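You operate a simulated robot arm through the tools that you are given. There is no shell and no other tool. Be economical: measure what you need, move in short steps, check, and stop when the job is done.

You are at the controls of a simulated robot arm. One attempt, no reset.

TASK
Put one of the vee blocks from the right granite in the blue tub. Then turn the zoom knob to 2. Then take the grey cover and leave it on the blue sheet. Then put the bin from the far granite on the front granite. Then put one of the rings from the right granite on the blue mat. Then put the silver plate from the wooden table on the rear granite. Then take the middle brass sleeve on the top of the wooden bench and put it away on the wooden table. Do these in the order given.

Only the result counts: the job must be done as asked and must still hold three seconds after the hand-in. Knocking over, shifting, dropping, spilling or breaking anything else fails it. A push-on lid holds only when it is set on centred and level and pressed home; a screw cap is set on level and turned clockwise until tight. Flat cloth is picked up by pressing the open fingertips on it (5 to 10 N) and closing them slowly along it; thin cloth reads only 2 to 8 mm in the jaws.

THE ROBOT
A 6-joint arm with a two-finger gripper on a trunk, on a base that drives. Base frame: it is fixed to the floor where the robot stands at the start and does not move with it; the origin is under the middle of the robot, x ahead of it, y to its left, z up; the surface under the hand at the start is at about z = 710. Lengths are in mm, angles in rad, forces in N, time in s.
With the tool pointing down near the work surface it reaches from about 320 to 840 mm from the robot's upright axis, wherever it stands. Its first joint turns from -2.897 to 2.897 rad. Places, roughly: bin (16x24x13 cm) [300, 3600, 700]; blue mat [-1400, 100, 700]; blue sheet [-3000, 4000, 750]; blue tub (22x15x9 cm) [800, -700, 700]; front granite [-2600, -300, 700]; grey cover (15x17x6 cm) [-4400, 1000, 1000]; middle brass sleeve (4x4x4 cm) [-4900, -3100, 900]; rear granite [-2600, 3200, 700]; ring [1000, -1000, 750]; silver plate [-4750, -750, 750]; vee block (3x4x7 cm) [1000, 300, 700]; vee block (6x5x4 cm) [800, 0, 700]; wooden table [-4600, -500, 700]; zoom knob [-4300, 1200, 900]. Payload 2.45 kg.
The tool frame sits at the grasp point between the pads (the TCP): z along the fingers, y along the line on which they close. The tips reach 20 mm beyond it. Largest opening 140 mm; the body of the gripper starts 168 mm behind the TCP.
Orientation is told as [roll, pitch, yaw] about the base's x, y, z axes, in that order, counted from this pose: with the fingers straight down and closing along the base's y, the tool's x points along the base's -x, its y along +y and its z along -z.

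THE INTERFACE
- The arm moves only by the tool jog_arm. Its argument "steps" is a list of rows, each a list of 7 numbers: the shift along the tool's x, y, z in mm, then the turn, a rotation vector about the tool's x, y, z in rad, then the gripper command, from -1 (shut) to 1 (fully open), values between in proportion. In form: [[x, y, z, wx, wy, wz, claw], ...]. A call has 1 to 8 rows; each row is the pose to reach, as a shift and turn from the pose commanded when the call began, along the tool's axes at that moment. Each row takes 0.2 s and may step no farther than 50 mm and 0.15 rad from the row before; otherwise, or with a gripper value out of range, the whole call is refused. Where a pose cannot be reached the arm comes as near as it can. A force on the tool above 40 N (or 10 N above the force at the start of the call, whichever is more), or a blocked arm, ends the call early, and 0.2 s more pass. The fingers move at their own pace (about 45 mm/s each) and stop on an object; they squeeze with about 30 N. The grip force told is the motor's: it shows also when the fingers shut on nothing. Time passes only in rows, and 0.2 s behind the last, so rows that repeat a pose let the fingers close. The reply holds the time, the measured pose of the TCP, the force on the tool along the base axes, the opening and the grip force, in the units named above and with some noise, with the torque about the TCP (base axes, N m) and any sound that the robot's microphone picked up, and new pictures: "show" is both (left out), scene, wrist or none.
- Cameras (640 x 400 px; columns grow to the right, rows downward): "scene" is now at [20.9, 84.5, 1825.3]; the picture's right is [-0.97, -0.23, 0.00], its down [-0.21, 0.91, -0.36] and it looks along [0.08, -0.35, -0.93] (base axes); focal length 214 px, centre (320, 200). "wrist" rides on the gripper at [78, 11, -209] in the tool frame; the picture's right is [-0.14, 0.99, 0.00], its down [-0.92, -0.13, -0.37] and it looks along [-0.37, -0.05, 0.93] (tool axes); focal length 280 px, centre (320, 200). There is no depth. A picture from a camera that has moved, and an enlarged one, comes with that camera's place and axes in the base frame and with its lens.
- move_column(by): slides the trunk up (or, below 0, down) by that many mm; the arm and the scene camera ride with it, the base frame stays. It gives what a move gives, with no picture.
- roll_base(legs): drives the robot by 1 to 6 legs, each [ahead, left, turn to the left] in mm, mm and rad, along the robot's own axes; the way and the turn of a leg run together, so that a leg with both is an arc; at most 1500 mm and 3.142 rad a leg. The arm and the cameras ride along, it lands a little off, and it stops where it bumps. It gives what a move gives, and a new picture of the scene camera.
- head_to(pan, tilt): turns the head with the scene camera to pan (to the left, within 2.496 rad either way) and tilt (down, from -0.506 to 1.204), counted from straight ahead of the robot. It gives what a move gives, and a new picture of the scene camera.
- close_up(camera, box): a new picture of the part [left, top, right, bottom] of that camera's present view, enlarged. It takes no simulated time.
- hand_in(): hands the job in; it is judged then, once.

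Work in short steps. Places have to be worked out from the pictures, the camera data and where the tool is seen: move nearer, look again, correct. Check each grasp and each placing, and mend what went wrong. You have 196 turns and 260 pictures in all, those below and enlarged ones among them. Open the gripper and draw the arm clear of the work before you hand the job in, unless the task says otherwise; then end with one line.

The tools are called after "Call:" by a JSON object that holds its "name" and its "arguments". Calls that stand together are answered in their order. jog_arm: Moves the arm, as the interface text tells. Its arguments: {"type":"object","properties":{"steps":{"type":"array","items":{"type":"array","items":{"type":"number"}}},"show":{"type":"string","enum":["both","scene","wrist","none"]}},"required":["steps"]} The other tools are called the same way: move_column (by) slides the trunk up or down; roll_base (legs) drives the base; head_to (pan, tilt) turns the head that bears the scene camera; close_up (camera, box) takes an enlarged picture of a part of a camera's view; hand_in () hands the job in.

At the start:

```text
clock: 0.0
position: [433.5, -345.9, 979.7]
ee_rot: [0.001, -0.001, 0.0]
wrist_force: [-0.9, 0.6, 0.4]
torque: [-0.04, -0.01, 0.01]
width: 139.8
grip_force: 0.1
trunk travel left (down, up): [-100.0, 130.0]
robot x, y, heading: [1.3, -1.8, 0.001]
head pan, tilt: [-1.339, 1.201]
```

scene: 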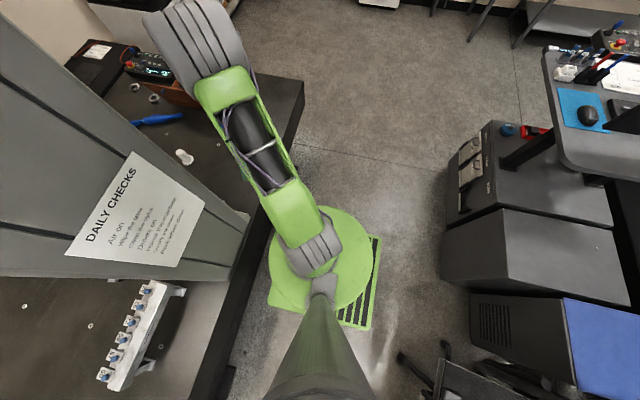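
wrist: 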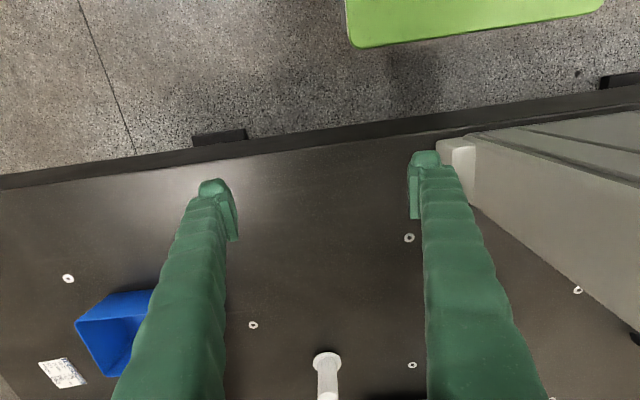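

The scene camera is looking right and down; I look ahead first to find the granite, vee blocks and tub.

Call:
{"name": "head_to", "arguments": {"pan": -0.3, "tilt": 0.8}}

Call:
{"name": "head_to", "arguments": {"pan": -0.9, "tilt": 0.8}}

Call:
{"name": "head_to", "arguments": {"pan": 0.5, "tilt": 0.8}}

```text
clock: 1.3
position: [432.8, -346.6, 979.5]
ee_rot: [0.0, 0.0, 0.001]
wrist_force: [0.5, -0.3, 0.0]
torque: [-0.01, -0.03, 0.02]
width: 140.1
grip_force: 0.0
trunk travel left (down, up): [-100.0, 130.0]
robot x, y, heading: [-0.5, 2.5, -0.0]
head pan, tilt: [-0.3, 0.799]
camera scene: at [85.1, 115.0, 1853.0], right [-0.3, -0.96, 0.0], down [-0.68, 0.21, -0.7], along [0.67, -0.21, -0.72], focal length 214 px, centre (320, 200)
```

scene: 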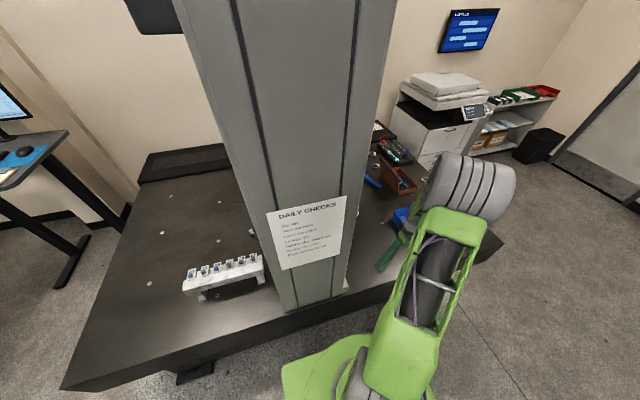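

```text
clock: 2.3
position: [433.5, -345.1, 980.9]
ee_rot: [0.0, 0.0, -0.001]
wrist_force: [-1.0, 0.2, 0.4]
torque: [-0.02, 0.0, 0.02]
width: 140.1
grip_force: 0.0
trunk travel left (down, up): [-100.0, 130.0]
robot x, y, heading: [-4.4, -0.4, -0.001]
head pan, tilt: [-0.901, 0.799]
camera scene: at [58.3, 75.7, 1853.0], right [-0.78, -0.62, 0.0], down [-0.45, 0.56, -0.7], along [0.43, -0.55, -0.72], focal length 214 px, centre (320, 200)
```

scene: 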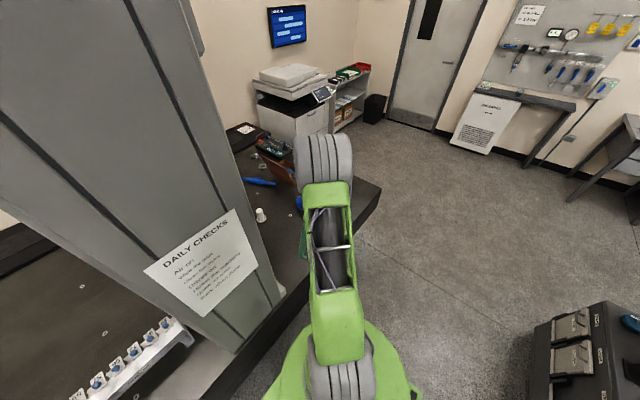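

```text
clock: 3.8
position: [433.3, -345.7, 980.3]
ee_rot: [0.0, 0.001, -0.001]
wrist_force: [0.7, -0.4, 0.4]
torque: [0.0, 0.03, 0.01]
width: 140.0
grip_force: 0.0
trunk travel left (down, up): [-100.0, 130.0]
robot x, y, heading: [-2.3, 2.2, -0.001]
head pan, tilt: [0.499, 0.799]
camera scene: at [79.0, 177.5, 1853.0], right [0.48, -0.88, 0.0], down [-0.63, -0.34, -0.7], along [0.61, 0.33, -0.72], focal length 214 px, centre (320, 200)
```

scene: 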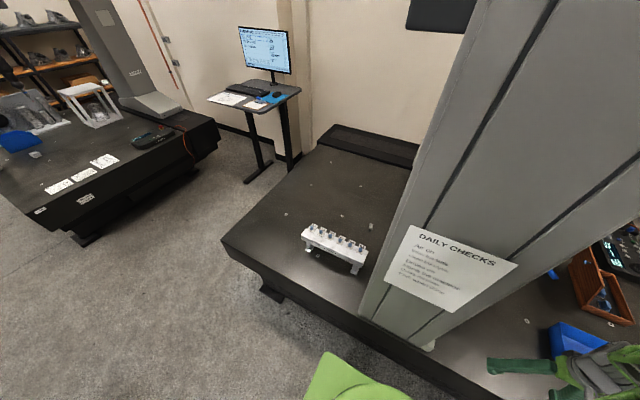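

The small grey block behind the rack is near [990,290]; the column stands between it and the arm. I back off, go left past the column, and look again.

Call:
{"name": "roll_base", "arguments": {"legs": [[-350, 0, 0], [0, 350, 0]]}}

Call:
{"name": "head_to", "arguments": {"pan": -0.1, "tilt": 0.75}}

```text
clock: 8.2
position: [86.4, -117.3, 980.2]
ee_rot: [0.0, 0.001, 0.002]
wrist_force: [0.1, -1.0, 0.0]
torque: [0.08, 0.0, 0.0]
width: 140.2
grip_force: 0.1
trunk travel left (down, up): [-100.0, 130.0]
robot x, y, heading: [-348.9, 230.7, 0.002]
head pan, tilt: [0.499, 0.799]
stopped in leg 2: the robot was blocked; the commanded pose is now the measured one
camera scene: at [-268.9, 403.5, 1853.2], right [0.48, -0.88, 0.0], down [-0.63, -0.34, -0.7], along [0.61, 0.34, -0.72], focal length 214 px, centre (320, 200)
```

scene: 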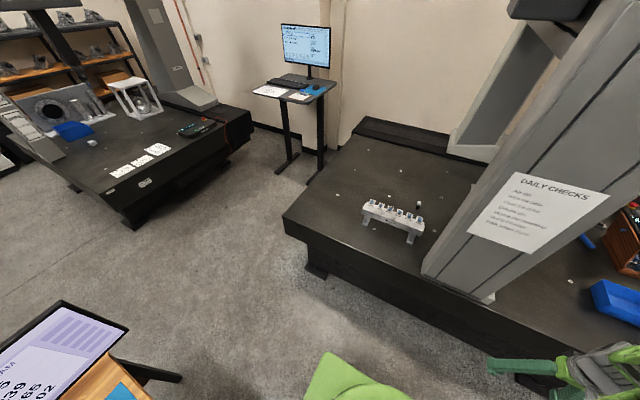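

```text
clock: 9.2
position: [87.1, -119.0, 980.8]
ee_rot: [-0.001, -0.001, 0.002]
wrist_force: [-1.0, -0.6, 0.2]
torque: [-0.02, 0.0, -0.01]
width: 140.3
grip_force: 0.1
trunk travel left (down, up): [-100.0, 130.0]
robot x, y, heading: [-350.3, 228.2, 0.003]
head pan, tilt: [-0.099, 0.75]
camera scene: at [-257.2, 358.2, 1857.0], right [-0.1, -1.0, 0.0], down [-0.68, 0.07, -0.73], along [0.73, -0.07, -0.68], focal length 214 px, centre (320, 200)
```

scene: 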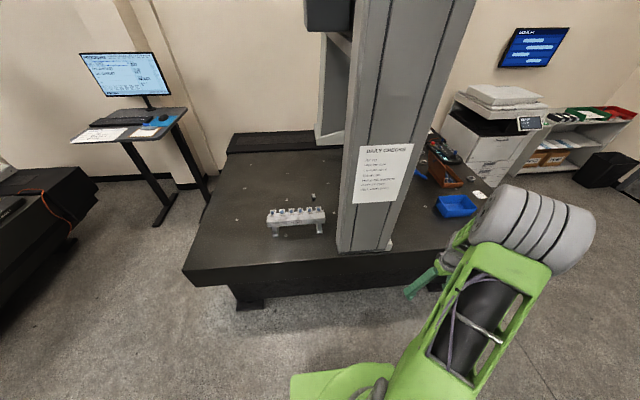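

The robot was blocked on the left; I look that way to see by what.

Call:
{"name": "head_to", "arguments": {"pan": 1.5, "tilt": 1.1}}

```text
clock: 10.9
position: [85.8, -118.0, 979.9]
ee_rot: [0.0, -0.001, 0.002]
wrist_force: [0.9, 0.4, -0.5]
torque: [-0.02, -0.02, 0.0]
width: 139.9
grip_force: 0.0
trunk travel left (down, up): [-100.0, 130.0]
robot x, y, heading: [-346.5, 227.7, 0.002]
head pan, tilt: [1.499, 1.1]
camera scene: at [-335.2, 429.1, 1831.3], right [1.0, -0.07, 0.0], down [-0.06, -0.89, -0.45], along [0.03, 0.45, -0.89], focal length 214 px, centre (320, 200)
```

scene: 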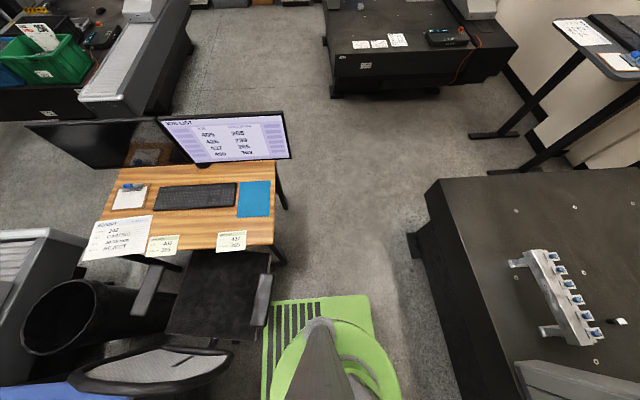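

The chair is close on the left behind me; I drive forward before going left, keeping the hand short of the column.

Call:
{"name": "roll_base", "arguments": {"legs": [[230, 0, 0], [0, 170, 0]]}}

Call:
{"name": "head_to", "arguments": {"pan": -0.2, "tilt": 0.95}}

```text
clock: 14.4
position: [315.2, 53.6, 979.6]
ee_rot: [0.0, 0.002, 0.001]
wrist_force: [-0.5, -0.5, 0.7]
torque: [-0.01, 0.0, 0.01]
width: 140.1
grip_force: 0.0
trunk travel left (down, up): [-100.0, 130.0]
robot x, y, heading: [-118.4, 396.2, 0.003]
head pan, tilt: [1.499, 1.1]
camera scene: at [-105.9, 600.8, 1831.2], right [1.0, -0.07, 0.0], down [-0.06, -0.89, -0.45], along [0.03, 0.45, -0.89], focal length 214 px, centre (320, 200)
```

scene: 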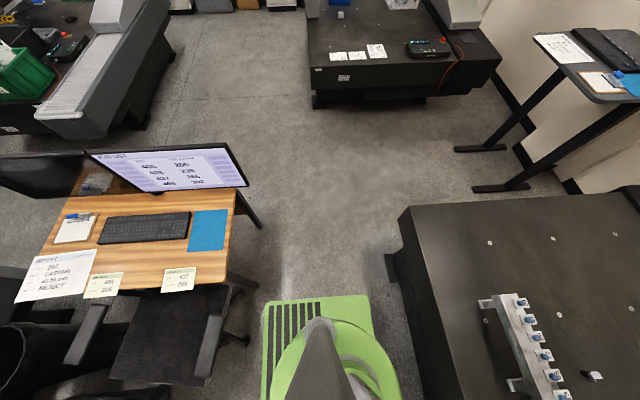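

```text
clock: 16.1
position: [314.7, 53.7, 979.8]
ee_rot: [0.0, 0.0, -0.001]
wrist_force: [1.0, 0.1, -0.2]
torque: [0.03, -0.02, -0.02]
width: 140.0
grip_force: 0.1
trunk travel left (down, up): [-100.0, 130.0]
robot x, y, heading: [-116.5, 396.4, 0.004]
head pan, tilt: [-0.201, 0.949]
camera scene: at [-39.1, 522.9, 1841.5], right [-0.2, -0.98, 0.0], down [-0.8, 0.16, -0.58], along [0.57, -0.12, -0.81], focal length 214 px, centre (320, 200)
```

scene: 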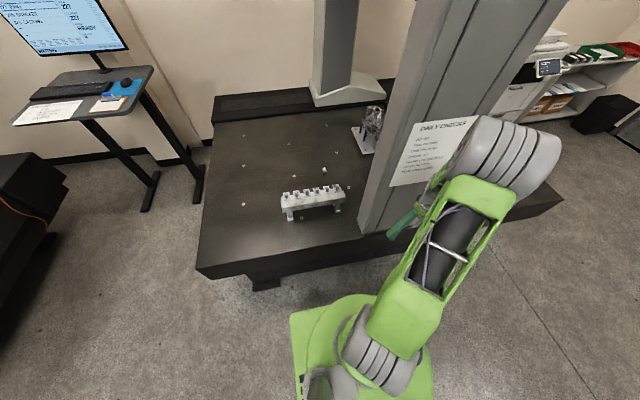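

Close-up of the rack area to identify the vee block.

Call:
{"name": "close_up", "arguments": {"camera": "scene", "box": [220, 80, 420, 240]}}

Call:
{"name": "jog_arm", "arguments": {"steps": [[0, 50, 0, 0, 0, 0, 1], [0, 100, 0, 0, 0, 0, 1], [0, 150, 0, 0, 0, 0, 1], [0, 200, 0, 0, 0, 0, 1], [0, 250, 0, 0, 0, 0, 1], [0, 300, 0, 0, 0, 0, 1], [-50, 300, 0, 0, 0, 0, 1], [-100, 300, 0, 0, 0, 0, 1]], "show": "wrist"}}

```text
2.50 times, centred on (320, 160) of scene
camera zoom: at [-39.1, 522.9, 1841.5], right [-0.2, -0.98, 0.0], down [-0.8, 0.16, -0.58], along [0.57, -0.12, -0.81], focal length 536 px, centre (320, 300)
```

zoom: 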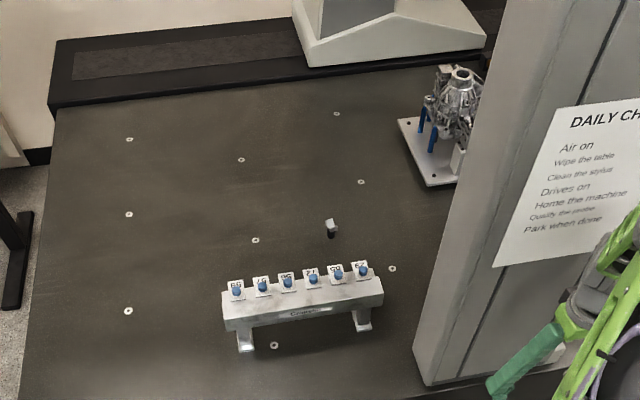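

```text
clock: 17.9
position: [412.6, 354.2, 979.6]
ee_rot: [-0.001, 0.0, -0.001]
wrist_force: [0.5, -0.6, 0.1]
torque: [-0.01, 0.07, -0.01]
width: 140.0
grip_force: 0.0
trunk travel left (down, up): [-100.0, 130.0]
robot x, y, heading: [-121.1, 397.8, -0.001]
head pan, tilt: [-0.201, 0.949]
camera wrist: at [335.6, 364.8, 1188.9], right [0.14, 0.99, 0.0], down [0.92, -0.13, 0.37], along [0.36, -0.05, -0.93], focal length 280 px, centre (320, 200)
```

wrist: 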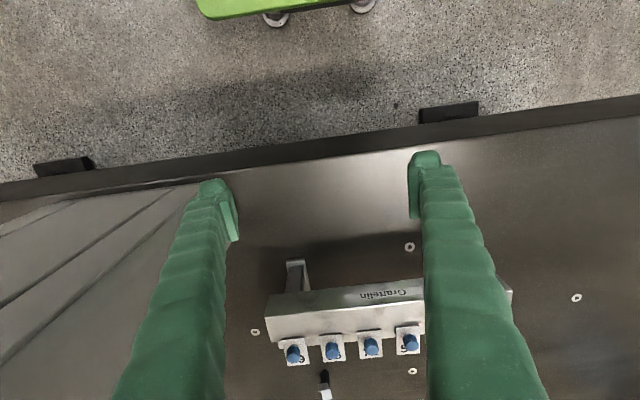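

The block lies near (965,280). The base seems able to slide under the granite edge; I drive ahead 290 with the hand high.

Call:
{"name": "roll_base", "arguments": {"legs": [[290, 0, 0]]}}

Call:
{"name": "jog_arm", "arguments": {"steps": [[-50, -10, 0, 0, 0, 0, 1], [-90, -20, 0, 0, 0, 0, 1], [-130, -40, 0, 0, 0, 0, 1], [-150, -60, 0, 0, 0, 0, 1]], "show": "wrist"}}

```text
clock: 19.9
position: [676.1, 355.5, 979.6]
ee_rot: [0.001, -0.002, -0.001]
wrist_force: [-0.1, 0.2, 0.3]
torque: [0.02, 0.01, 0.03]
width: 139.9
grip_force: 0.0
trunk travel left (down, up): [-100.0, 130.0]
robot x, y, heading: [143.3, 404.1, -0.001]
head pan, tilt: [-0.201, 0.949]
stopped in leg 1: the robot was blocked; the commanded pose is now the measured one
camera scene: at [223.6, 524.5, 1841.6], right [-0.2, -0.98, 0.0], down [-0.8, 0.16, -0.58], along [0.57, -0.12, -0.81], focal length 214 px, centre (320, 200)
```

scene: 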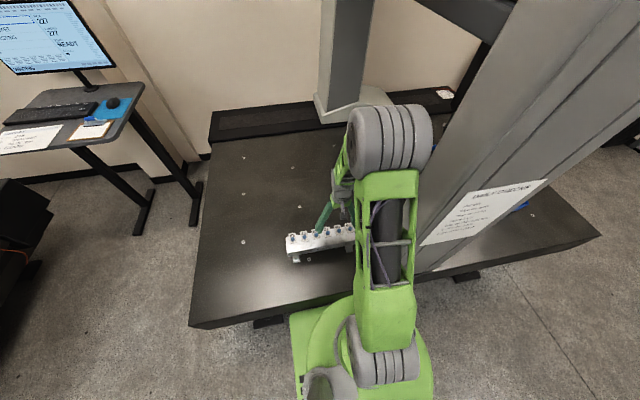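

```text
refused: row 1 steps farther than a row can; nothing moved
```

Blocked at x=143, just enough. I back off 8 mm, strafe right 90, and extend over the block.

Call:
{"name": "roll_base", "arguments": {"legs": [[-8, 0, 0], [0, -100, 0]]}}

Call:
{"name": "jog_arm", "arguments": {"steps": [[-45, 0, 0, 0, 0, 0, 1], [-90, 0, 0, 0, 0, 0, 1], [-135, 0, 0, 0, 0, 0, 1], [-180, 0, 0, 0, 0, 0, 1]], "show": "wrist"}}

```text
clock: 21.8
position: [666.7, 253.2, 979.8]
ee_rot: [0.002, 0.0, -0.002]
wrist_force: [0.1, -0.1, -0.2]
torque: [0.02, 0.03, -0.03]
width: 139.7
grip_force: 0.0
trunk travel left (down, up): [-100.0, 130.0]
robot x, y, heading: [133.6, 299.8, -0.005]
head pan, tilt: [-0.201, 0.949]
camera scene: at [216.7, 422.2, 1841.5], right [-0.2, -0.98, 0.0], down [-0.8, 0.16, -0.58], along [0.57, -0.12, -0.81], focal length 214 px, centre (320, 200)
```

scene: 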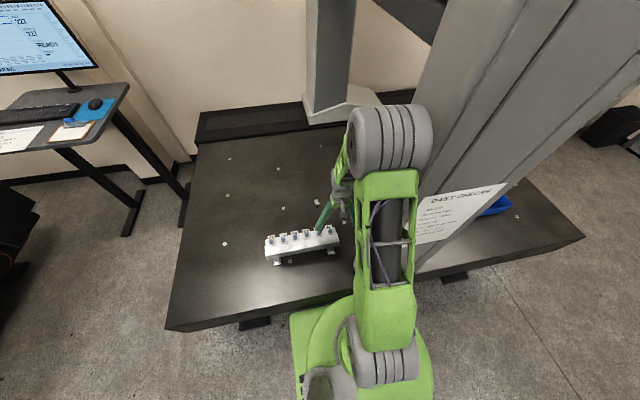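

```text
clock: 22.8
position: [847.9, 255.8, 976.4]
ee_rot: [-0.001, 0.002, -0.002]
wrist_force: [-0.1, 0.5, -0.2]
torque: [-0.03, 0.04, -0.02]
width: 140.1
grip_force: 0.0
trunk travel left (down, up): [-100.0, 130.0]
robot x, y, heading: [135.8, 299.8, 0.003]
head pan, tilt: [-0.201, 0.949]
camera wrist: at [771.5, 267.2, 1186.2], right [0.14, 0.99, 0.0], down [0.92, -0.13, 0.37], along [0.36, -0.05, -0.93], focal length 280 px, centre (320, 200)
```

wrist: 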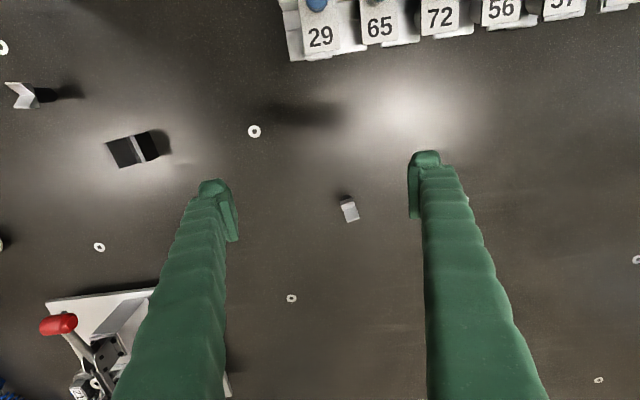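

Several candidates in view; I zoom in to tell the vee blocks.

Call:
{"name": "close_up", "arguments": {"camera": "wrist", "box": [300, 170, 400, 250]}}

Call:
{"name": "close_up", "arguments": {"camera": "wrist", "box": [0, 60, 200, 200]}}

```text
5.00 times, centred on (350, 210) of wrist
camera zoom: at [771.5, 267.2, 1186.2], right [0.14, 0.99, 0.0], down [0.92, -0.13, 0.37], along [0.36, -0.05, -0.93], focal length 1402 px, centre (170, 150)
```

zoom: 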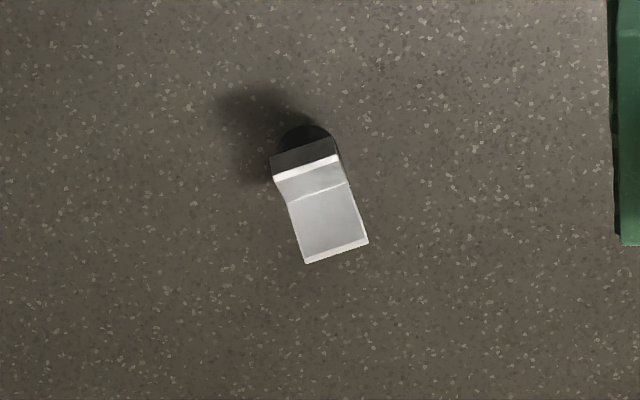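

```text
2.86 times, centred on (100, 130) of wrist
camera zoom: at [771.5, 267.2, 1186.2], right [0.14, 0.99, 0.0], down [0.92, -0.13, 0.37], along [0.36, -0.05, -0.93], focal length 801 px, centre (949, 400)
```

zoom: 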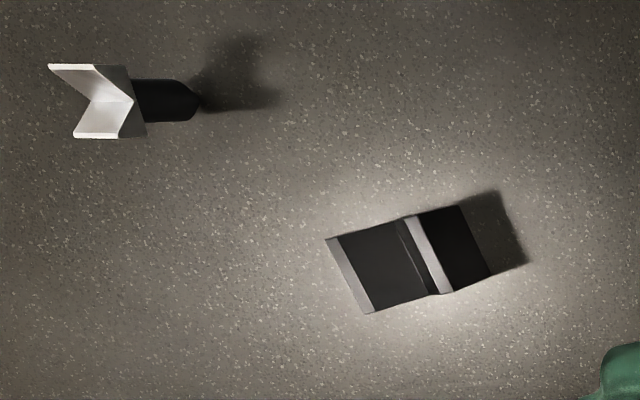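

The cube-like item is a vee head on a round stem at about (959,290), groove along ~y turned 0.17. I rotate and go above it.

Call:
{"name": "jog_arm", "arguments": {"steps": [[-40, 12, 0, 0, 0, -0.08, 1], [-80, 24, 0, 0, 0, -0.17, 1], [-111, 34, 10, 0, 0, -0.17, 1], [-111, 34, 55, 0, 0, -0.17, 1], [-111, 34, 100, 0, 0, -0.17, 1], [-111, 34, 100, 0, 0, -0.17, 1]], "show": "wrist"}}

```text
clock: 24.1
position: [959.2, 287.7, 878.5]
ee_rot: [0.001, 0.0, 0.168]
wrist_force: [0.3, 0.5, 0.6]
torque: [0.02, 0.02, 0.01]
width: 139.9
grip_force: 0.0
trunk travel left (down, up): [-100.0, 130.0]
robot x, y, heading: [138.7, 300.0, -0.0]
head pan, tilt: [-0.201, 0.949]
camera wrist: at [880.9, 284.4, 1087.5], right [-0.03, 1.0, 0.0], down [0.93, 0.03, 0.37], along [0.37, 0.01, -0.93], focal length 280 px, centre (320, 200)
```

wrist: 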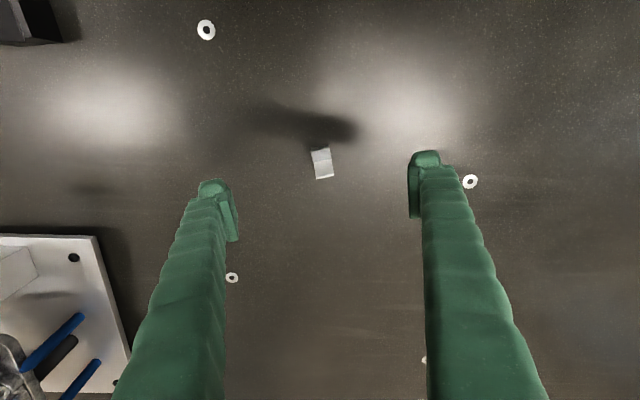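

TCP projects right onto the block. I zoom to check angle.

Call:
{"name": "close_up", "arguments": {"camera": "wrist", "box": [280, 130, 360, 194]}}

```text
6.25 times, centred on (320, 162) of wrist
camera zoom: at [880.9, 284.4, 1087.5], right [-0.03, 1.0, 0.0], down [0.93, 0.03, 0.37], along [0.37, 0.01, -0.93], focal length 1752 px, centre (320, 438)
```

zoom: 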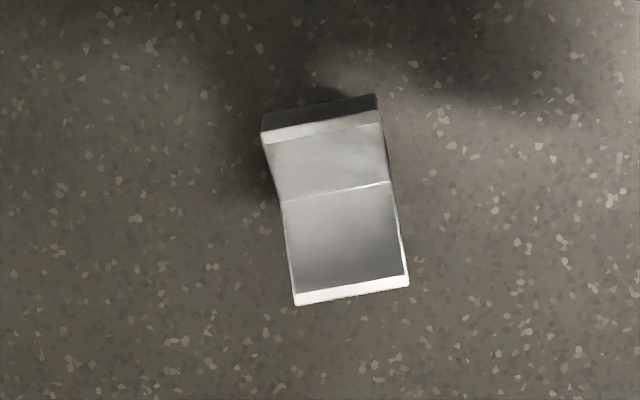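

Nearly aligned; I descend to z≈762 and close.

Call:
{"name": "jog_arm", "arguments": {"steps": [[-1, 2, 40, 0, 0, -0.03, 1], [-1, 2, 80, 0, 0, -0.03, 1], [-1, 2, 116, 0, 0, -0.03, 1], [-1, 2, 116, 0, 0, -0.03, 0], [-1, 2, 116, 0, 0, -0.03, -0.5], [-1, 2, 116, 0, 0, -0.03, -1], [-1, 2, 116, 0, 0, -0.03, -1], [-1, 2, 116, 0, 0, -0.03, -1]], "show": "none"}}

Call:
{"name": "jog_arm", "arguments": {"steps": [[0, 0, 0, 0, 0, 0, -1], [0, 0, 0, 0, 0, 0, -1], [0, 0, -30, 0, 0, 0, -1]], "show": "wrist"}}

```text
clock: 25.9
position: [958.9, 286.6, 764.5]
ee_rot: [0.0, 0.0, 0.199]
wrist_force: [-0.5, 0.2, 0.2]
torque: [0.0, 0.01, -0.01]
width: 36.1
grip_force: 0.1
trunk travel left (down, up): [-100.0, 130.0]
robot x, y, heading: [139.9, 299.1, -0.002]
head pan, tilt: [-0.201, 0.949]
```

```text
clock: 26.8
position: [958.7, 287.9, 795.0]
ee_rot: [-0.001, 0.0, 0.2]
wrist_force: [-0.6, 0.1, -0.1]
torque: [-0.02, -0.07, -0.01]
width: 23.4
grip_force: 0.0
trunk travel left (down, up): [-100.0, 130.0]
robot x, y, heading: [136.4, 298.1, -0.002]
head pan, tilt: [-0.201, 0.949]
camera wrist: at [880.1, 282.3, 1003.2], right [-0.06, 1.0, 0.0], down [0.93, 0.06, 0.37], along [0.37, 0.02, -0.93], focal length 280 px, centre (320, 200)
```

wrist: 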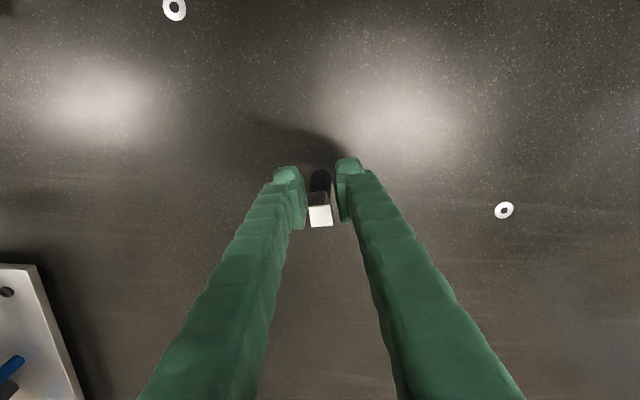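

Width 23.4 but no grip force yet; hold and read again.

Call:
{"name": "jog_arm", "arguments": {"steps": [[0, 0, 0, 0, 0, 0, -1], [0, 0, 0, 0, 0, 0, -1], [0, 0, 0, 0, 0, 0, -1]], "show": "wrist"}}

```text
clock: 27.6
position: [958.9, 286.9, 794.3]
ee_rot: [0.001, 0.0, 0.199]
wrist_force: [-0.7, 0.2, 0.2]
torque: [0.02, 0.03, 0.0]
width: 0.0
grip_force: 29.2
trunk travel left (down, up): [-100.0, 130.0]
robot x, y, heading: [138.9, 297.7, -0.001]
head pan, tilt: [-0.201, 0.949]
camera wrist: at [880.6, 282.3, 1002.6], right [-0.06, 1.0, 0.0], down [0.93, 0.06, 0.37], along [0.37, 0.02, -0.93], focal length 280 px, centre (320, 200)
```

wrist: 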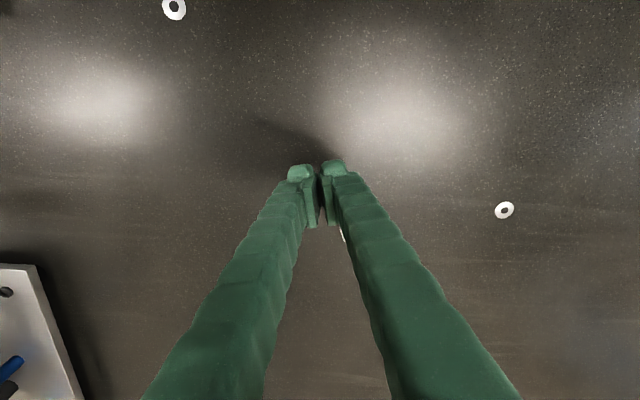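

The fingers shut past the block; I open again and look at where it is.

Call:
{"name": "close_up", "arguments": {"camera": "wrist", "box": [260, 140, 400, 260]}}

Call:
{"name": "close_up", "arguments": {"camera": "scene", "box": [270, 130, 390, 220]}}

```text
3.33 times, centred on (330, 200) of wrist
camera zoom: at [880.6, 282.3, 1002.6], right [-0.06, 1.0, 0.0], down [0.93, 0.06, 0.37], along [0.37, 0.02, -0.93], focal length 935 px, centre (287, 200)
```

zoom: 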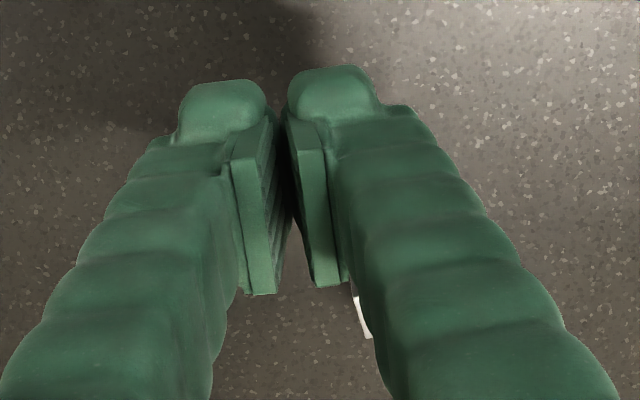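

```text
4.44 times, centred on (330, 175) of scene
camera zoom: at [216.8, 422.9, 1841.5], right [-0.2, -0.98, 0.0], down [-0.8, 0.16, -0.58], along [0.57, -0.12, -0.81], focal length 953 px, centre (276, 311)
```

zoom: 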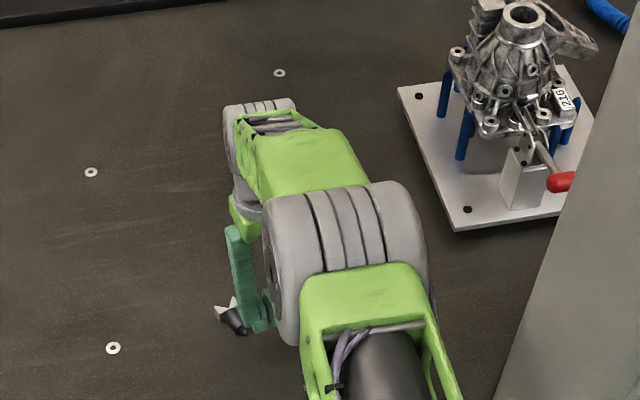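

The block seems tipped beside the +y finger. I raise straight up and look.

Call:
{"name": "jog_arm", "arguments": {"steps": [[0, 0, -30, 0, 0, 0, -1], [0, 0, -70, 0, 0, 0, -1]], "show": "both"}}

```text
clock: 28.1
position: [958.0, 286.3, 864.8]
ee_rot: [0.001, 0.0, 0.198]
wrist_force: [0.1, 0.6, 0.7]
torque: [-0.02, -0.04, 0.0]
width: 0.1
grip_force: 29.4
trunk travel left (down, up): [-100.0, 130.0]
robot x, y, heading: [139.3, 298.8, 0.002]
head pan, tilt: [-0.201, 0.949]
camera scene: at [216.0, 422.9, 1841.6], right [-0.2, -0.98, 0.0], down [-0.8, 0.16, -0.58], along [0.57, -0.12, -0.81], focal length 214 px, centre (320, 200)
camera wrist: at [879.5, 281.9, 1073.4], right [-0.06, 1.0, 0.0], down [0.93, 0.06, 0.37], along [0.37, 0.02, -0.93], focal length 280 px, centre (320, 200)
```

scene: 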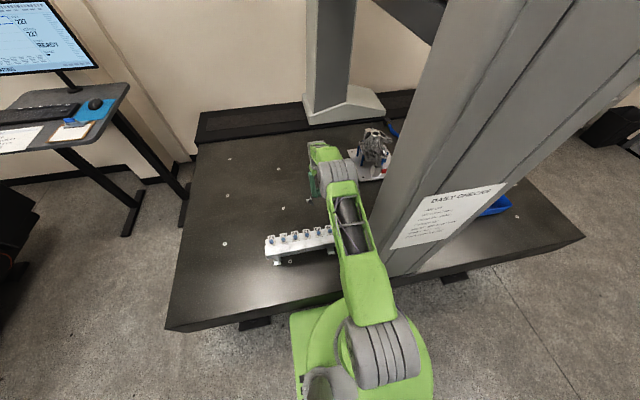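
wrist: 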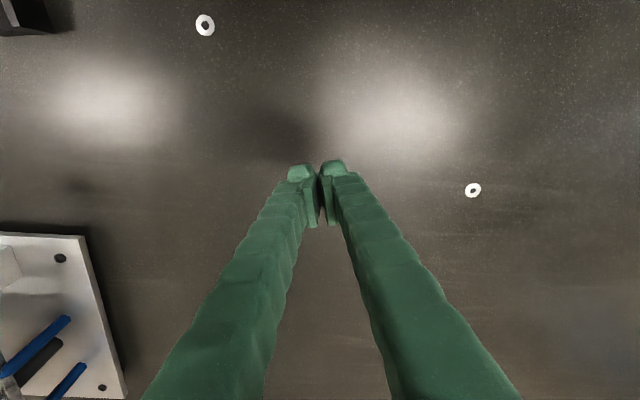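

Zoom on the block spot in the scene.

Call:
{"name": "close_up", "arguments": {"camera": "scene", "box": [285, 140, 365, 220]}}

Call:
{"name": "jog_arm", "arguments": {"steps": [[0, -30, -30, 0, 0, 0, 0], [0, -60, -60, 0, 0, 0, 1], [0, -60, -60, 0, 0, 0, 1], [0, -60, -60, 0, 0, 0, 1]], "show": "wrist"}}

```text
5.00 times, centred on (325, 180) of scene
camera zoom: at [216.0, 422.9, 1841.6], right [-0.2, -0.98, 0.0], down [-0.8, 0.16, -0.58], along [0.57, -0.12, -0.81], focal length 1072 px, centre (295, 300)
```

zoom: 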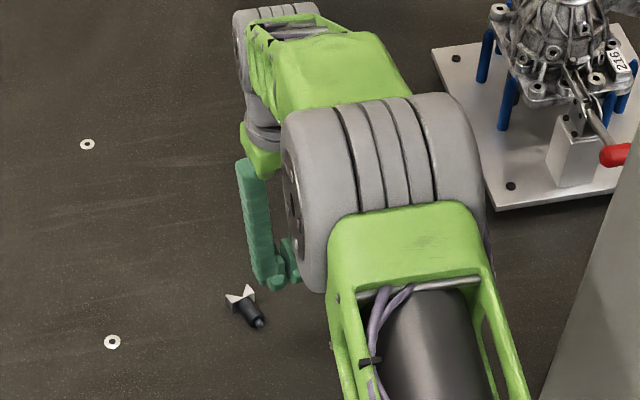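

```text
clock: 29.1
position: [971.7, 228.8, 923.4]
ee_rot: [0.0, 0.002, 0.199]
wrist_force: [0.2, -0.2, -0.1]
torque: [0.02, 0.02, 0.04]
width: 86.4
grip_force: 0.1
trunk travel left (down, up): [-100.0, 130.0]
robot x, y, heading: [136.3, 296.1, -0.005]
head pan, tilt: [-0.201, 0.949]
camera wrist: at [893.4, 223.4, 1132.1], right [-0.06, 1.0, 0.0], down [0.93, 0.06, 0.37], along [0.37, 0.02, -0.93], focal length 280 px, centre (320, 200)
```

wrist: 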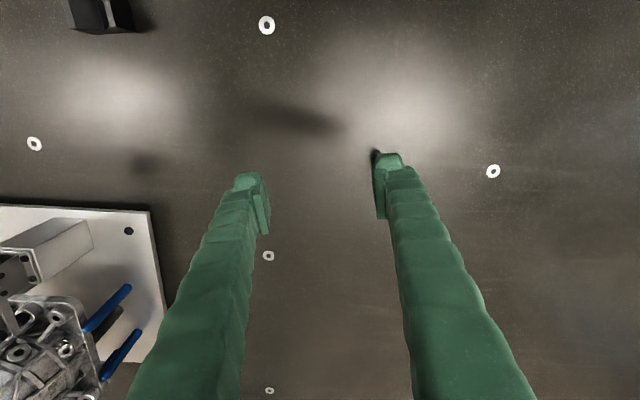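

The vee block has tipped on its side, near (990,315). I shift so the wrist camera sees it clearly.

Call:
{"name": "jog_arm", "arguments": {"steps": [[0, 40, 0, 0, 0, 0, 1], [0, 60, 0, 0, 0, 0, 1], [0, 60, 0, 0, 0, 0, 1]], "show": "wrist"}}

Call:
{"name": "close_up", "arguments": {"camera": "wrist", "box": [260, 100, 420, 228]}}

```text
clock: 29.9
position: [959.8, 286.9, 921.9]
ee_rot: [0.0, 0.001, 0.199]
wrist_force: [0.5, -0.9, 0.0]
torque: [0.0, 0.02, 0.0]
width: 139.9
grip_force: 0.1
trunk travel left (down, up): [-100.0, 130.0]
robot x, y, heading: [137.6, 300.4, -0.003]
head pan, tilt: [-0.201, 0.949]
camera wrist: at [881.2, 281.9, 1131.5], right [-0.06, 1.0, 0.0], down [0.93, 0.06, 0.37], along [0.37, 0.02, -0.93], focal length 280 px, centre (320, 200)
```

wrist: 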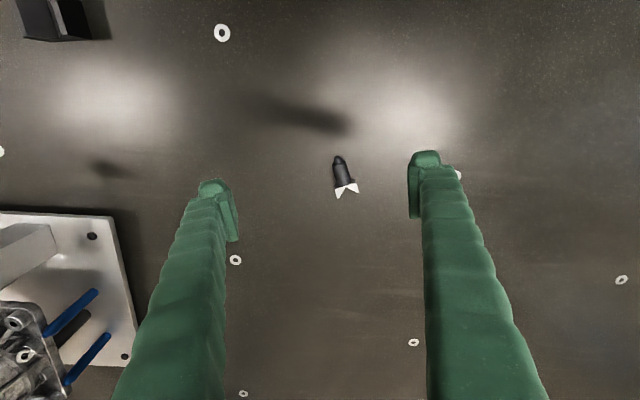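

```text
3.12 times, centred on (340, 164) of wrist
camera zoom: at [881.2, 281.9, 1131.5], right [-0.06, 1.0, 0.0], down [0.93, 0.06, 0.37], along [0.37, 0.02, -0.93], focal length 876 px, centre (258, 312)
```

zoom: 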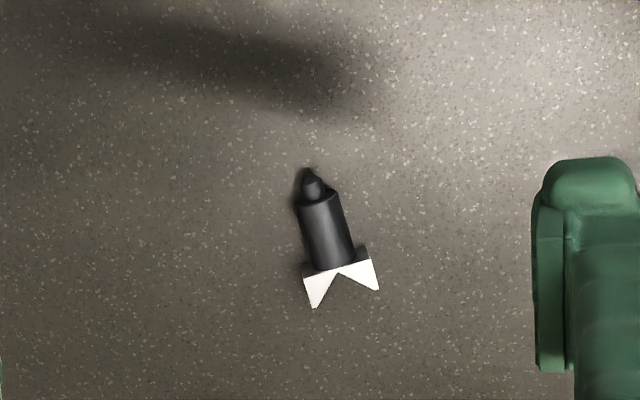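

It lies with its stem toward (975,310) and head beyond. I'll grip the stem near (986,314), yaw 0.37; first rotate and approach at height.

Call:
{"name": "jog_arm", "arguments": {"steps": [[-15, 10, 0, 0, 0, -0.09, 1], [-31, 21, 20, 0, 0, -0.17, 1], [-31, 21, 65, 0, 0, -0.17, 1], [-31, 21, 110, 0, 0, -0.17, 1]], "show": "wrist"}}

Call:
{"name": "close_up", "arguments": {"camera": "wrist", "box": [260, 100, 420, 228]}}

```text
clock: 30.9
position: [986.4, 315.9, 812.7]
ee_rot: [0.001, 0.001, 0.368]
wrist_force: [0.1, 0.8, -0.2]
torque: [0.0, 0.05, 0.02]
width: 139.9
grip_force: 0.2
trunk travel left (down, up): [-100.0, 130.0]
robot x, y, heading: [135.2, 296.8, 0.001]
head pan, tilt: [-0.201, 0.949]
camera wrist: at [910.6, 297.9, 1022.2], right [-0.23, 0.97, 0.0], down [0.9, 0.21, 0.37], along [0.36, 0.08, -0.93], focal length 280 px, centre (320, 200)
```

wrist: 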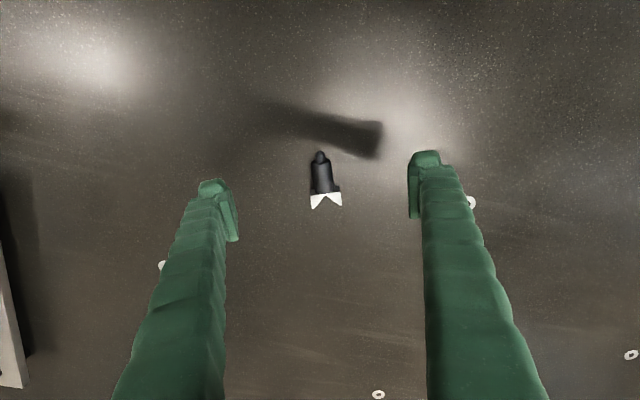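

```text
3.12 times, centred on (340, 164) of wrist
camera zoom: at [910.6, 297.9, 1022.2], right [-0.23, 0.97, 0.0], down [0.9, 0.21, 0.37], along [0.36, 0.08, -0.93], focal length 876 px, centre (258, 312)
```

zoom: 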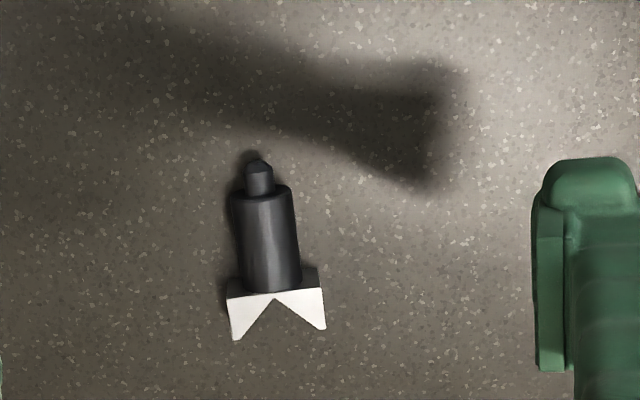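

Aligned; I descend 78 mm to just above the granite.

Call:
{"name": "jog_arm", "arguments": {"steps": [[-2, 2, 40, 0, 0, 0, 1], [-2, 2, 70, 0, 0, 0, 1], [-2, 2, 79, 0, 0, 0, 1], [-2, 2, 79, 0, 0, 0, 0]], "show": "wrist"}}

```text
clock: 31.9
position: [976.4, 317.6, 743.4]
ee_rot: [0.001, 0.003, 0.368]
wrist_force: [0.8, -0.5, -0.2]
torque: [-0.02, 0.05, 0.01]
width: 105.4
grip_force: 0.1
out of reach, approached as far as the arm can: row 2, 3, 4
trunk travel left (down, up): [-100.0, 130.0]
robot x, y, heading: [138.8, 300.8, -0.003]
head pan, tilt: [-0.201, 0.949]
camera wrist: at [900.6, 299.2, 951.7], right [-0.23, 0.97, 0.0], down [0.91, 0.21, 0.37], along [0.36, 0.08, -0.93], focal length 280 px, centre (320, 200)
```

wrist: 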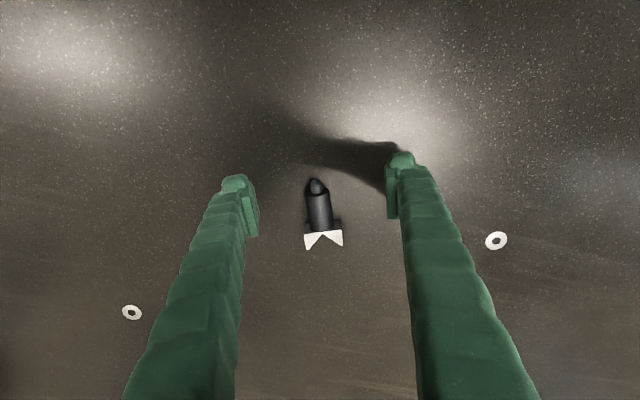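

Out of reach vertically; I lift a little, tilt the fingers outward 0.3 rad, then approach again.

Call:
{"name": "jog_arm", "arguments": {"steps": [[0, 0, -20, 0, 0, 0, 1], [0, 0, -20, 0, -0.15, 0, 1], [0, 0, -20, 0, -0.3, 0, 1], [0, 0, -20, 0, -0.3, 0, 1]], "show": "wrist"}}

```text
clock: 33.0
position: [992.6, 318.5, 759.0]
ee_rot: [0.001, -0.046, 0.369]
wrist_force: [0.2, 0.2, -0.1]
torque: [0.01, 0.0, 0.0]
width: 140.2
grip_force: 0.2
out of reach, approached as far as the arm can: row 1, 2, 3, 4
trunk travel left (down, up): [-100.0, 130.0]
robot x, y, heading: [132.5, 295.9, -0.003]
head pan, tilt: [-0.201, 0.949]
camera wrist: at [908.7, 296.2, 964.1], right [-0.23, 0.97, 0.01], down [0.89, 0.21, 0.41], along [0.4, 0.1, -0.91], focal length 280 px, centre (320, 200)
```

wrist: 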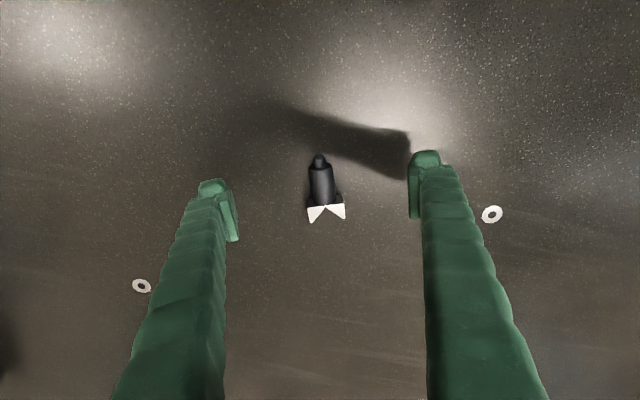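

Only a little tilt happened; I try once more from here, lifting some and pulling back.

Call:
{"name": "jog_arm", "arguments": {"steps": [[10, 0, -30, 0, -0.1, 0, 1], [15, 0, -30, 0, -0.2, 0, 1], [15, 0, -30, 0, -0.2, 0, 1]], "show": "none"}}

```text
clock: 33.8
position: [1004.7, 317.1, 764.8]
ee_rot: [0.002, -0.078, 0.37]
wrist_force: [-0.4, 0.0, 0.2]
torque: [0.01, -0.01, -0.01]
width: 140.3
grip_force: 0.1
out of reach, approached as far as the arm can: row 1, 2, 3
trunk travel left (down, up): [-100.0, 130.0]
robot x, y, heading: [136.9, 301.1, -0.006]
head pan, tilt: [-0.201, 0.949]
```

I return to a comfortable pose and re-try the tilt from there.

Call:
{"name": "jog_arm", "arguments": {"steps": [[30, 0, -40, 0, 0.1, 0, 1], [50, 0, -80, 0, 0.2, 0, 1], [60, 0, -120, 0, 0.2, 0, 1]], "show": "none"}}

Call:
{"name": "jog_arm", "arguments": {"steps": [[0, 0, 0, 0, 0, 0, 1], [0, 0, 0, 0, 0, 0, 1]], "show": "scene"}}

```text
clock: 34.5
position: [962.9, 292.3, 875.4]
ee_rot: [0.003, 0.131, 0.368]
wrist_force: [0.8, 0.6, -0.5]
torque: [0.01, 0.0, -0.02]
width: 140.1
grip_force: 0.1
out of reach, approached as far as the arm can: row 1, 2, 3
trunk travel left (down, up): [-100.0, 130.0]
robot x, y, heading: [136.4, 300.2, 0.003]
head pan, tilt: [-0.201, 0.949]
```

```text
clock: 35.1
position: [964.1, 292.5, 876.3]
ee_rot: [0.003, 0.127, 0.369]
wrist_force: [-0.2, 0.7, -0.8]
torque: [-0.03, 0.0, 0.01]
width: 139.8
grip_force: 0.1
trunk travel left (down, up): [-100.0, 130.0]
robot x, y, heading: [133.5, 299.5, -0.003]
head pan, tilt: [-0.201, 0.949]
camera scene: at [216.6, 422.9, 1841.5], right [-0.2, -0.98, 0.0], down [-0.8, 0.16, -0.58], along [0.57, -0.12, -0.81], focal length 214 px, centre (320, 200)
```

scene: 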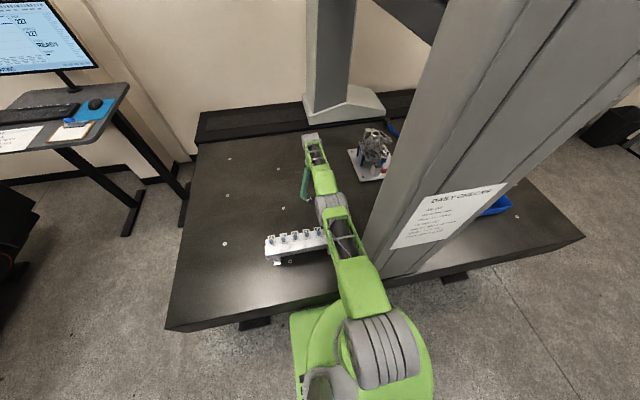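

I retract to bend the elbow first, and tilt there.

Call:
{"name": "jog_arm", "arguments": {"steps": [[50, 0, 0, 0, -0.1, 0, 1], [90, 0, 0, 0, -0.2, 0, 1], [120, 0, 0, 0, -0.3, 0, 1], [120, 0, 0, 0, -0.42, 0, 1], [120, 0, 0, 0, -0.42, 0, 1]], "show": "none"}}

```text
clock: 36.4
position: [1002.7, 254.6, 764.1]
ee_rot: [0.033, -0.105, 0.393]
wrist_force: [-0.6, 1.2, 0.2]
torque: [-0.15, -0.06, -0.04]
width: 139.7
grip_force: 0.1
out of reach, approached as far as the arm can: row 1, 2, 3, 4, 5
trunk travel left (down, up): [-100.0, 130.0]
robot x, y, heading: [142.1, 296.5, -0.0]
head pan, tilt: [-0.201, 0.949]
```

The wrist cannot tilt outward here. I bring the hand back up level, then lower the column for more reach.

Call:
{"name": "jog_arm", "arguments": {"steps": [[15, 0, -40, 0, 0.05, 0, 1], [30, 0, -80, 0, 0.1, 0, 1], [45, 0, -120, 0, 0.1, 0, 1], [60, 20, -150, 0, 0.1, 0, 1]], "show": "none"}}

```text
clock: 37.4
position: [991.9, 230.1, 862.6]
ee_rot: [0.037, 0.002, 0.394]
wrist_force: [0.0, 0.6, 0.4]
torque: [-0.01, 0.02, 0.0]
width: 140.1
grip_force: 0.0
out of reach, approached as far as the arm can: row 1, 2, 3, 4
trunk travel left (down, up): [-100.0, 130.0]
robot x, y, heading: [131.2, 299.5, -0.005]
head pan, tilt: [-0.201, 0.949]
```

Still stretched; retract further in.

Call:
{"name": "jog_arm", "arguments": {"steps": [[40, 10, 0, 0, 0, 0, 1], [80, 20, -10, 0, 0, 0, 1], [120, 30, -20, 0, 0, 0, 1], [160, 40, -40, 0, 0, 0, 1], [160, 40, -40, 0, 0, 0, 1]], "show": "scene"}}

```text
clock: 38.5
position: [991.9, 214.3, 862.7]
ee_rot: [0.035, -0.001, 0.395]
wrist_force: [-0.4, -1.1, -0.4]
torque: [-0.06, 0.0, 0.02]
width: 140.1
grip_force: 0.0
out of reach, approached as far as the arm can: row 1, 2, 3, 4, 5
trunk travel left (down, up): [-100.0, 130.0]
robot x, y, heading: [137.2, 296.3, 0.001]
head pan, tilt: [-0.201, 0.949]
camera scene: at [216.7, 423.0, 1841.5], right [-0.2, -0.98, 0.0], down [-0.8, 0.16, -0.58], along [0.57, -0.12, -0.81], focal length 214 px, centre (320, 200)
```

scene: 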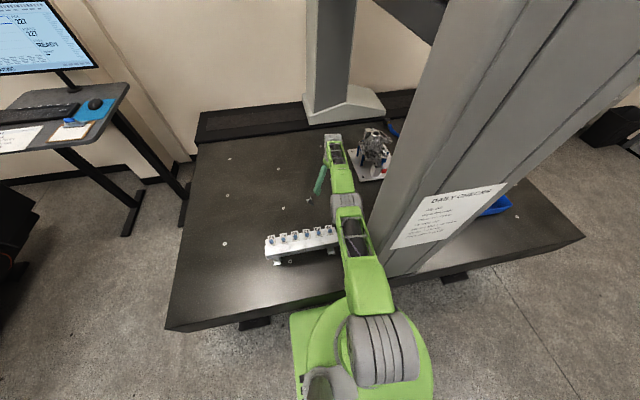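

The elbow is locked straight; earlier retracting with inward tilt worked, so do that again.

Call:
{"name": "jog_arm", "arguments": {"steps": [[30, 0, -40, 0, 0.12, 0, 1], [50, 0, -80, 0, 0.24, 0, 1], [80, 0, -100, 0, 0.36, 0, 1], [110, 0, -120, 0, 0.36, 0, 1], [140, 0, -120, 0, 0.36, 0, 1]], "show": "none"}}

```text
clock: 39.8
position: [894.3, 168.2, 982.7]
ee_rot: [0.038, 0.361, 0.407]
wrist_force: [1.1, -0.1, -0.6]
torque: [-0.03, -0.01, -0.01]
width: 140.1
grip_force: 0.1
out of reach, approached as far as the arm can: row 2, 3, 4, 5
trunk travel left (down, up): [-100.0, 130.0]
robot x, y, heading: [139.9, 298.5, -0.004]
head pan, tilt: [-0.201, 0.949]
```

Retracted. Now move back and left, levelling.

Call:
{"name": "jog_arm", "arguments": {"steps": [[25, 40, 0, 0, 0, 0, 1], [50, 80, 0, 0, 0, 0, 1], [80, 110, 0, 0, -0.1, 0, 1], [110, 140, 0, 0, -0.22, 0, 1], [140, 160, 0, 0, -0.36, 0, 1], [140, 160, 0, 0, -0.36, 0, 1]], "show": "none"}}

```text
clock: 41.1
position: [894.2, 167.6, 981.5]
ee_rot: [0.039, 0.36, 0.409]
wrist_force: [0.1, -0.6, -0.3]
torque: [-0.02, -0.01, -0.02]
width: 140.2
grip_force: 0.1
out of reach, approached as far as the arm can: row 1, 2, 3, 4, 5, 6
trunk travel left (down, up): [-100.0, 130.0]
robot x, y, heading: [135.3, 300.1, -0.001]
head pan, tilt: [-0.201, 0.949]
```

No motion at all; I look at the arm.

Call:
{"name": "close_up", "arguments": {"camera": "scene", "box": [240, 80, 460, 400]}}

```text
1.25 times, centred on (350, 240) of scene
camera zoom: at [216.7, 422.9, 1841.5], right [-0.2, -0.98, 0.0], down [-0.8, 0.16, -0.58], along [0.57, -0.12, -0.81], focal length 268 px, centre (282, 150)
```

zoom: 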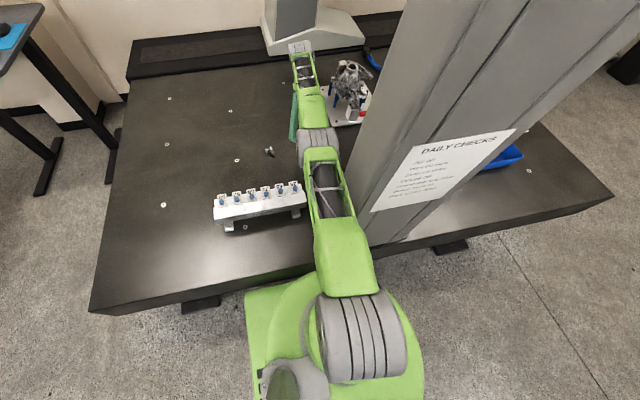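

Try a small pure upward move along the tool and see.

Call:
{"name": "jog_arm", "arguments": {"steps": [[0, 0, -20, 0, 0, 0, 1], [0, 0, -40, 0, 0, 0, 1]], "show": "none"}}

Call:
{"name": "jog_arm", "arguments": {"steps": [[20, 0, 0, 0, 0, 0, 1], [40, 0, 0, 0, 0, 0, 1]], "show": "none"}}

Call:
{"name": "jog_arm", "arguments": {"steps": [[0, 0, 0, 0, -0.1, 0, 1]], "show": "none"}}

```text
clock: 41.8
position: [893.3, 175.3, 1022.7]
ee_rot: [0.04, 0.36, 0.408]
wrist_force: [-1.1, -0.3, 0.4]
torque: [-0.04, -0.04, 0.04]
width: 140.0
grip_force: 0.1
out of reach, approached as far as the arm can: row 1, 2
trunk travel left (down, up): [-100.0, 130.0]
robot x, y, heading: [138.1, 296.3, -0.002]
head pan, tilt: [-0.201, 0.949]
```

```text
clock: 42.4
position: [858.4, 160.7, 1039.1]
ee_rot: [0.038, 0.361, 0.41]
wrist_force: [-0.3, 0.1, 0.8]
torque: [0.0, 0.01, -0.02]
width: 139.9
grip_force: 0.0
trunk travel left (down, up): [-100.0, 130.0]
robot x, y, heading: [137.3, 296.2, -0.001]
head pan, tilt: [-0.201, 0.949]
```

```text
clock: 42.8
position: [857.5, 160.3, 1039.3]
ee_rot: [0.037, 0.259, 0.401]
wrist_force: [-1.0, -0.1, 1.4]
torque: [0.03, -0.03, 0.01]
width: 140.1
grip_force: 0.0
trunk travel left (down, up): [-100.0, 130.0]
robot x, y, heading: [136.5, 296.8, 0.003]
head pan, tilt: [-0.201, 0.949]
```

Unstuck. I level the tool and move back over the rack, high.

Call:
{"name": "jog_arm", "arguments": {"steps": [[0, 40, 0, 0, -0.08, 0, 1], [0, 80, 0, 0, -0.16, 0, 1], [0, 120, 0, 0, -0.25, 0, 1], [0, 140, 0, 0, -0.25, 0, 1]], "show": "wrist"}}

```text
clock: 43.8
position: [803.7, 291.7, 1044.9]
ee_rot: [0.037, 0.009, 0.393]
wrist_force: [0.2, 0.0, -0.2]
torque: [0.01, 0.01, 0.0]
width: 139.7
grip_force: 0.1
trunk travel left (down, up): [-100.0, 130.0]
robot x, y, heading: [141.3, 298.5, -0.002]
head pan, tilt: [-0.201, 0.949]
camera wrist: at [732.7, 264.3, 1254.7], right [-0.25, 0.97, 0.03], down [0.91, 0.22, 0.35], along [0.34, 0.12, -0.93], focal length 280 px, centre (320, 200)
```

wrist: 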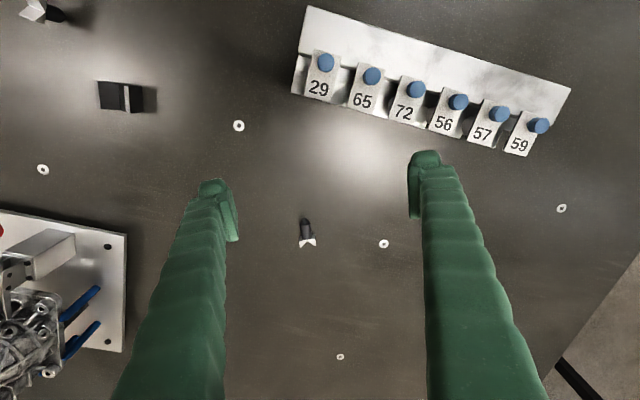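

Now with bent elbow I tilt outward 0.3 here and check it takes.

Call:
{"name": "jog_arm", "arguments": {"steps": [[0, 0, 0, 0.0, -0.12, 0, 1], [0, 0, 0, 0.0, -0.24, 0, 1], [0, 0, 0, 0, -0.3, 0, 1], [0, 0, 0, -0.03, -0.3, 0, 1]], "show": "none"}}

Call:
{"name": "move_column", "arguments": {"by": -60}}

```text
clock: 44.8
position: [805.6, 288.3, 1044.6]
ee_rot: [0.068, -0.289, 0.377]
wrist_force: [-0.3, 0.1, 1.1]
torque: [0.0, -0.02, 0.0]
width: 139.8
grip_force: 0.0
trunk travel left (down, up): [-100.0, 130.0]
robot x, y, heading: [138.8, 301.1, -0.003]
head pan, tilt: [-0.201, 0.949]
```

```text
clock: 45.8
position: [804.9, 289.4, 985.9]
ee_rot: [0.067, -0.29, 0.378]
wrist_force: [0.2, 0.6, -1.3]
torque: [0.03, 0.01, 0.01]
width: 139.8
grip_force: 0.1
trunk travel left (down, up): [-40.0, 190.0]
robot x, y, heading: [138.1, 298.1, -0.003]
head pan, tilt: [-0.201, 0.949]
```

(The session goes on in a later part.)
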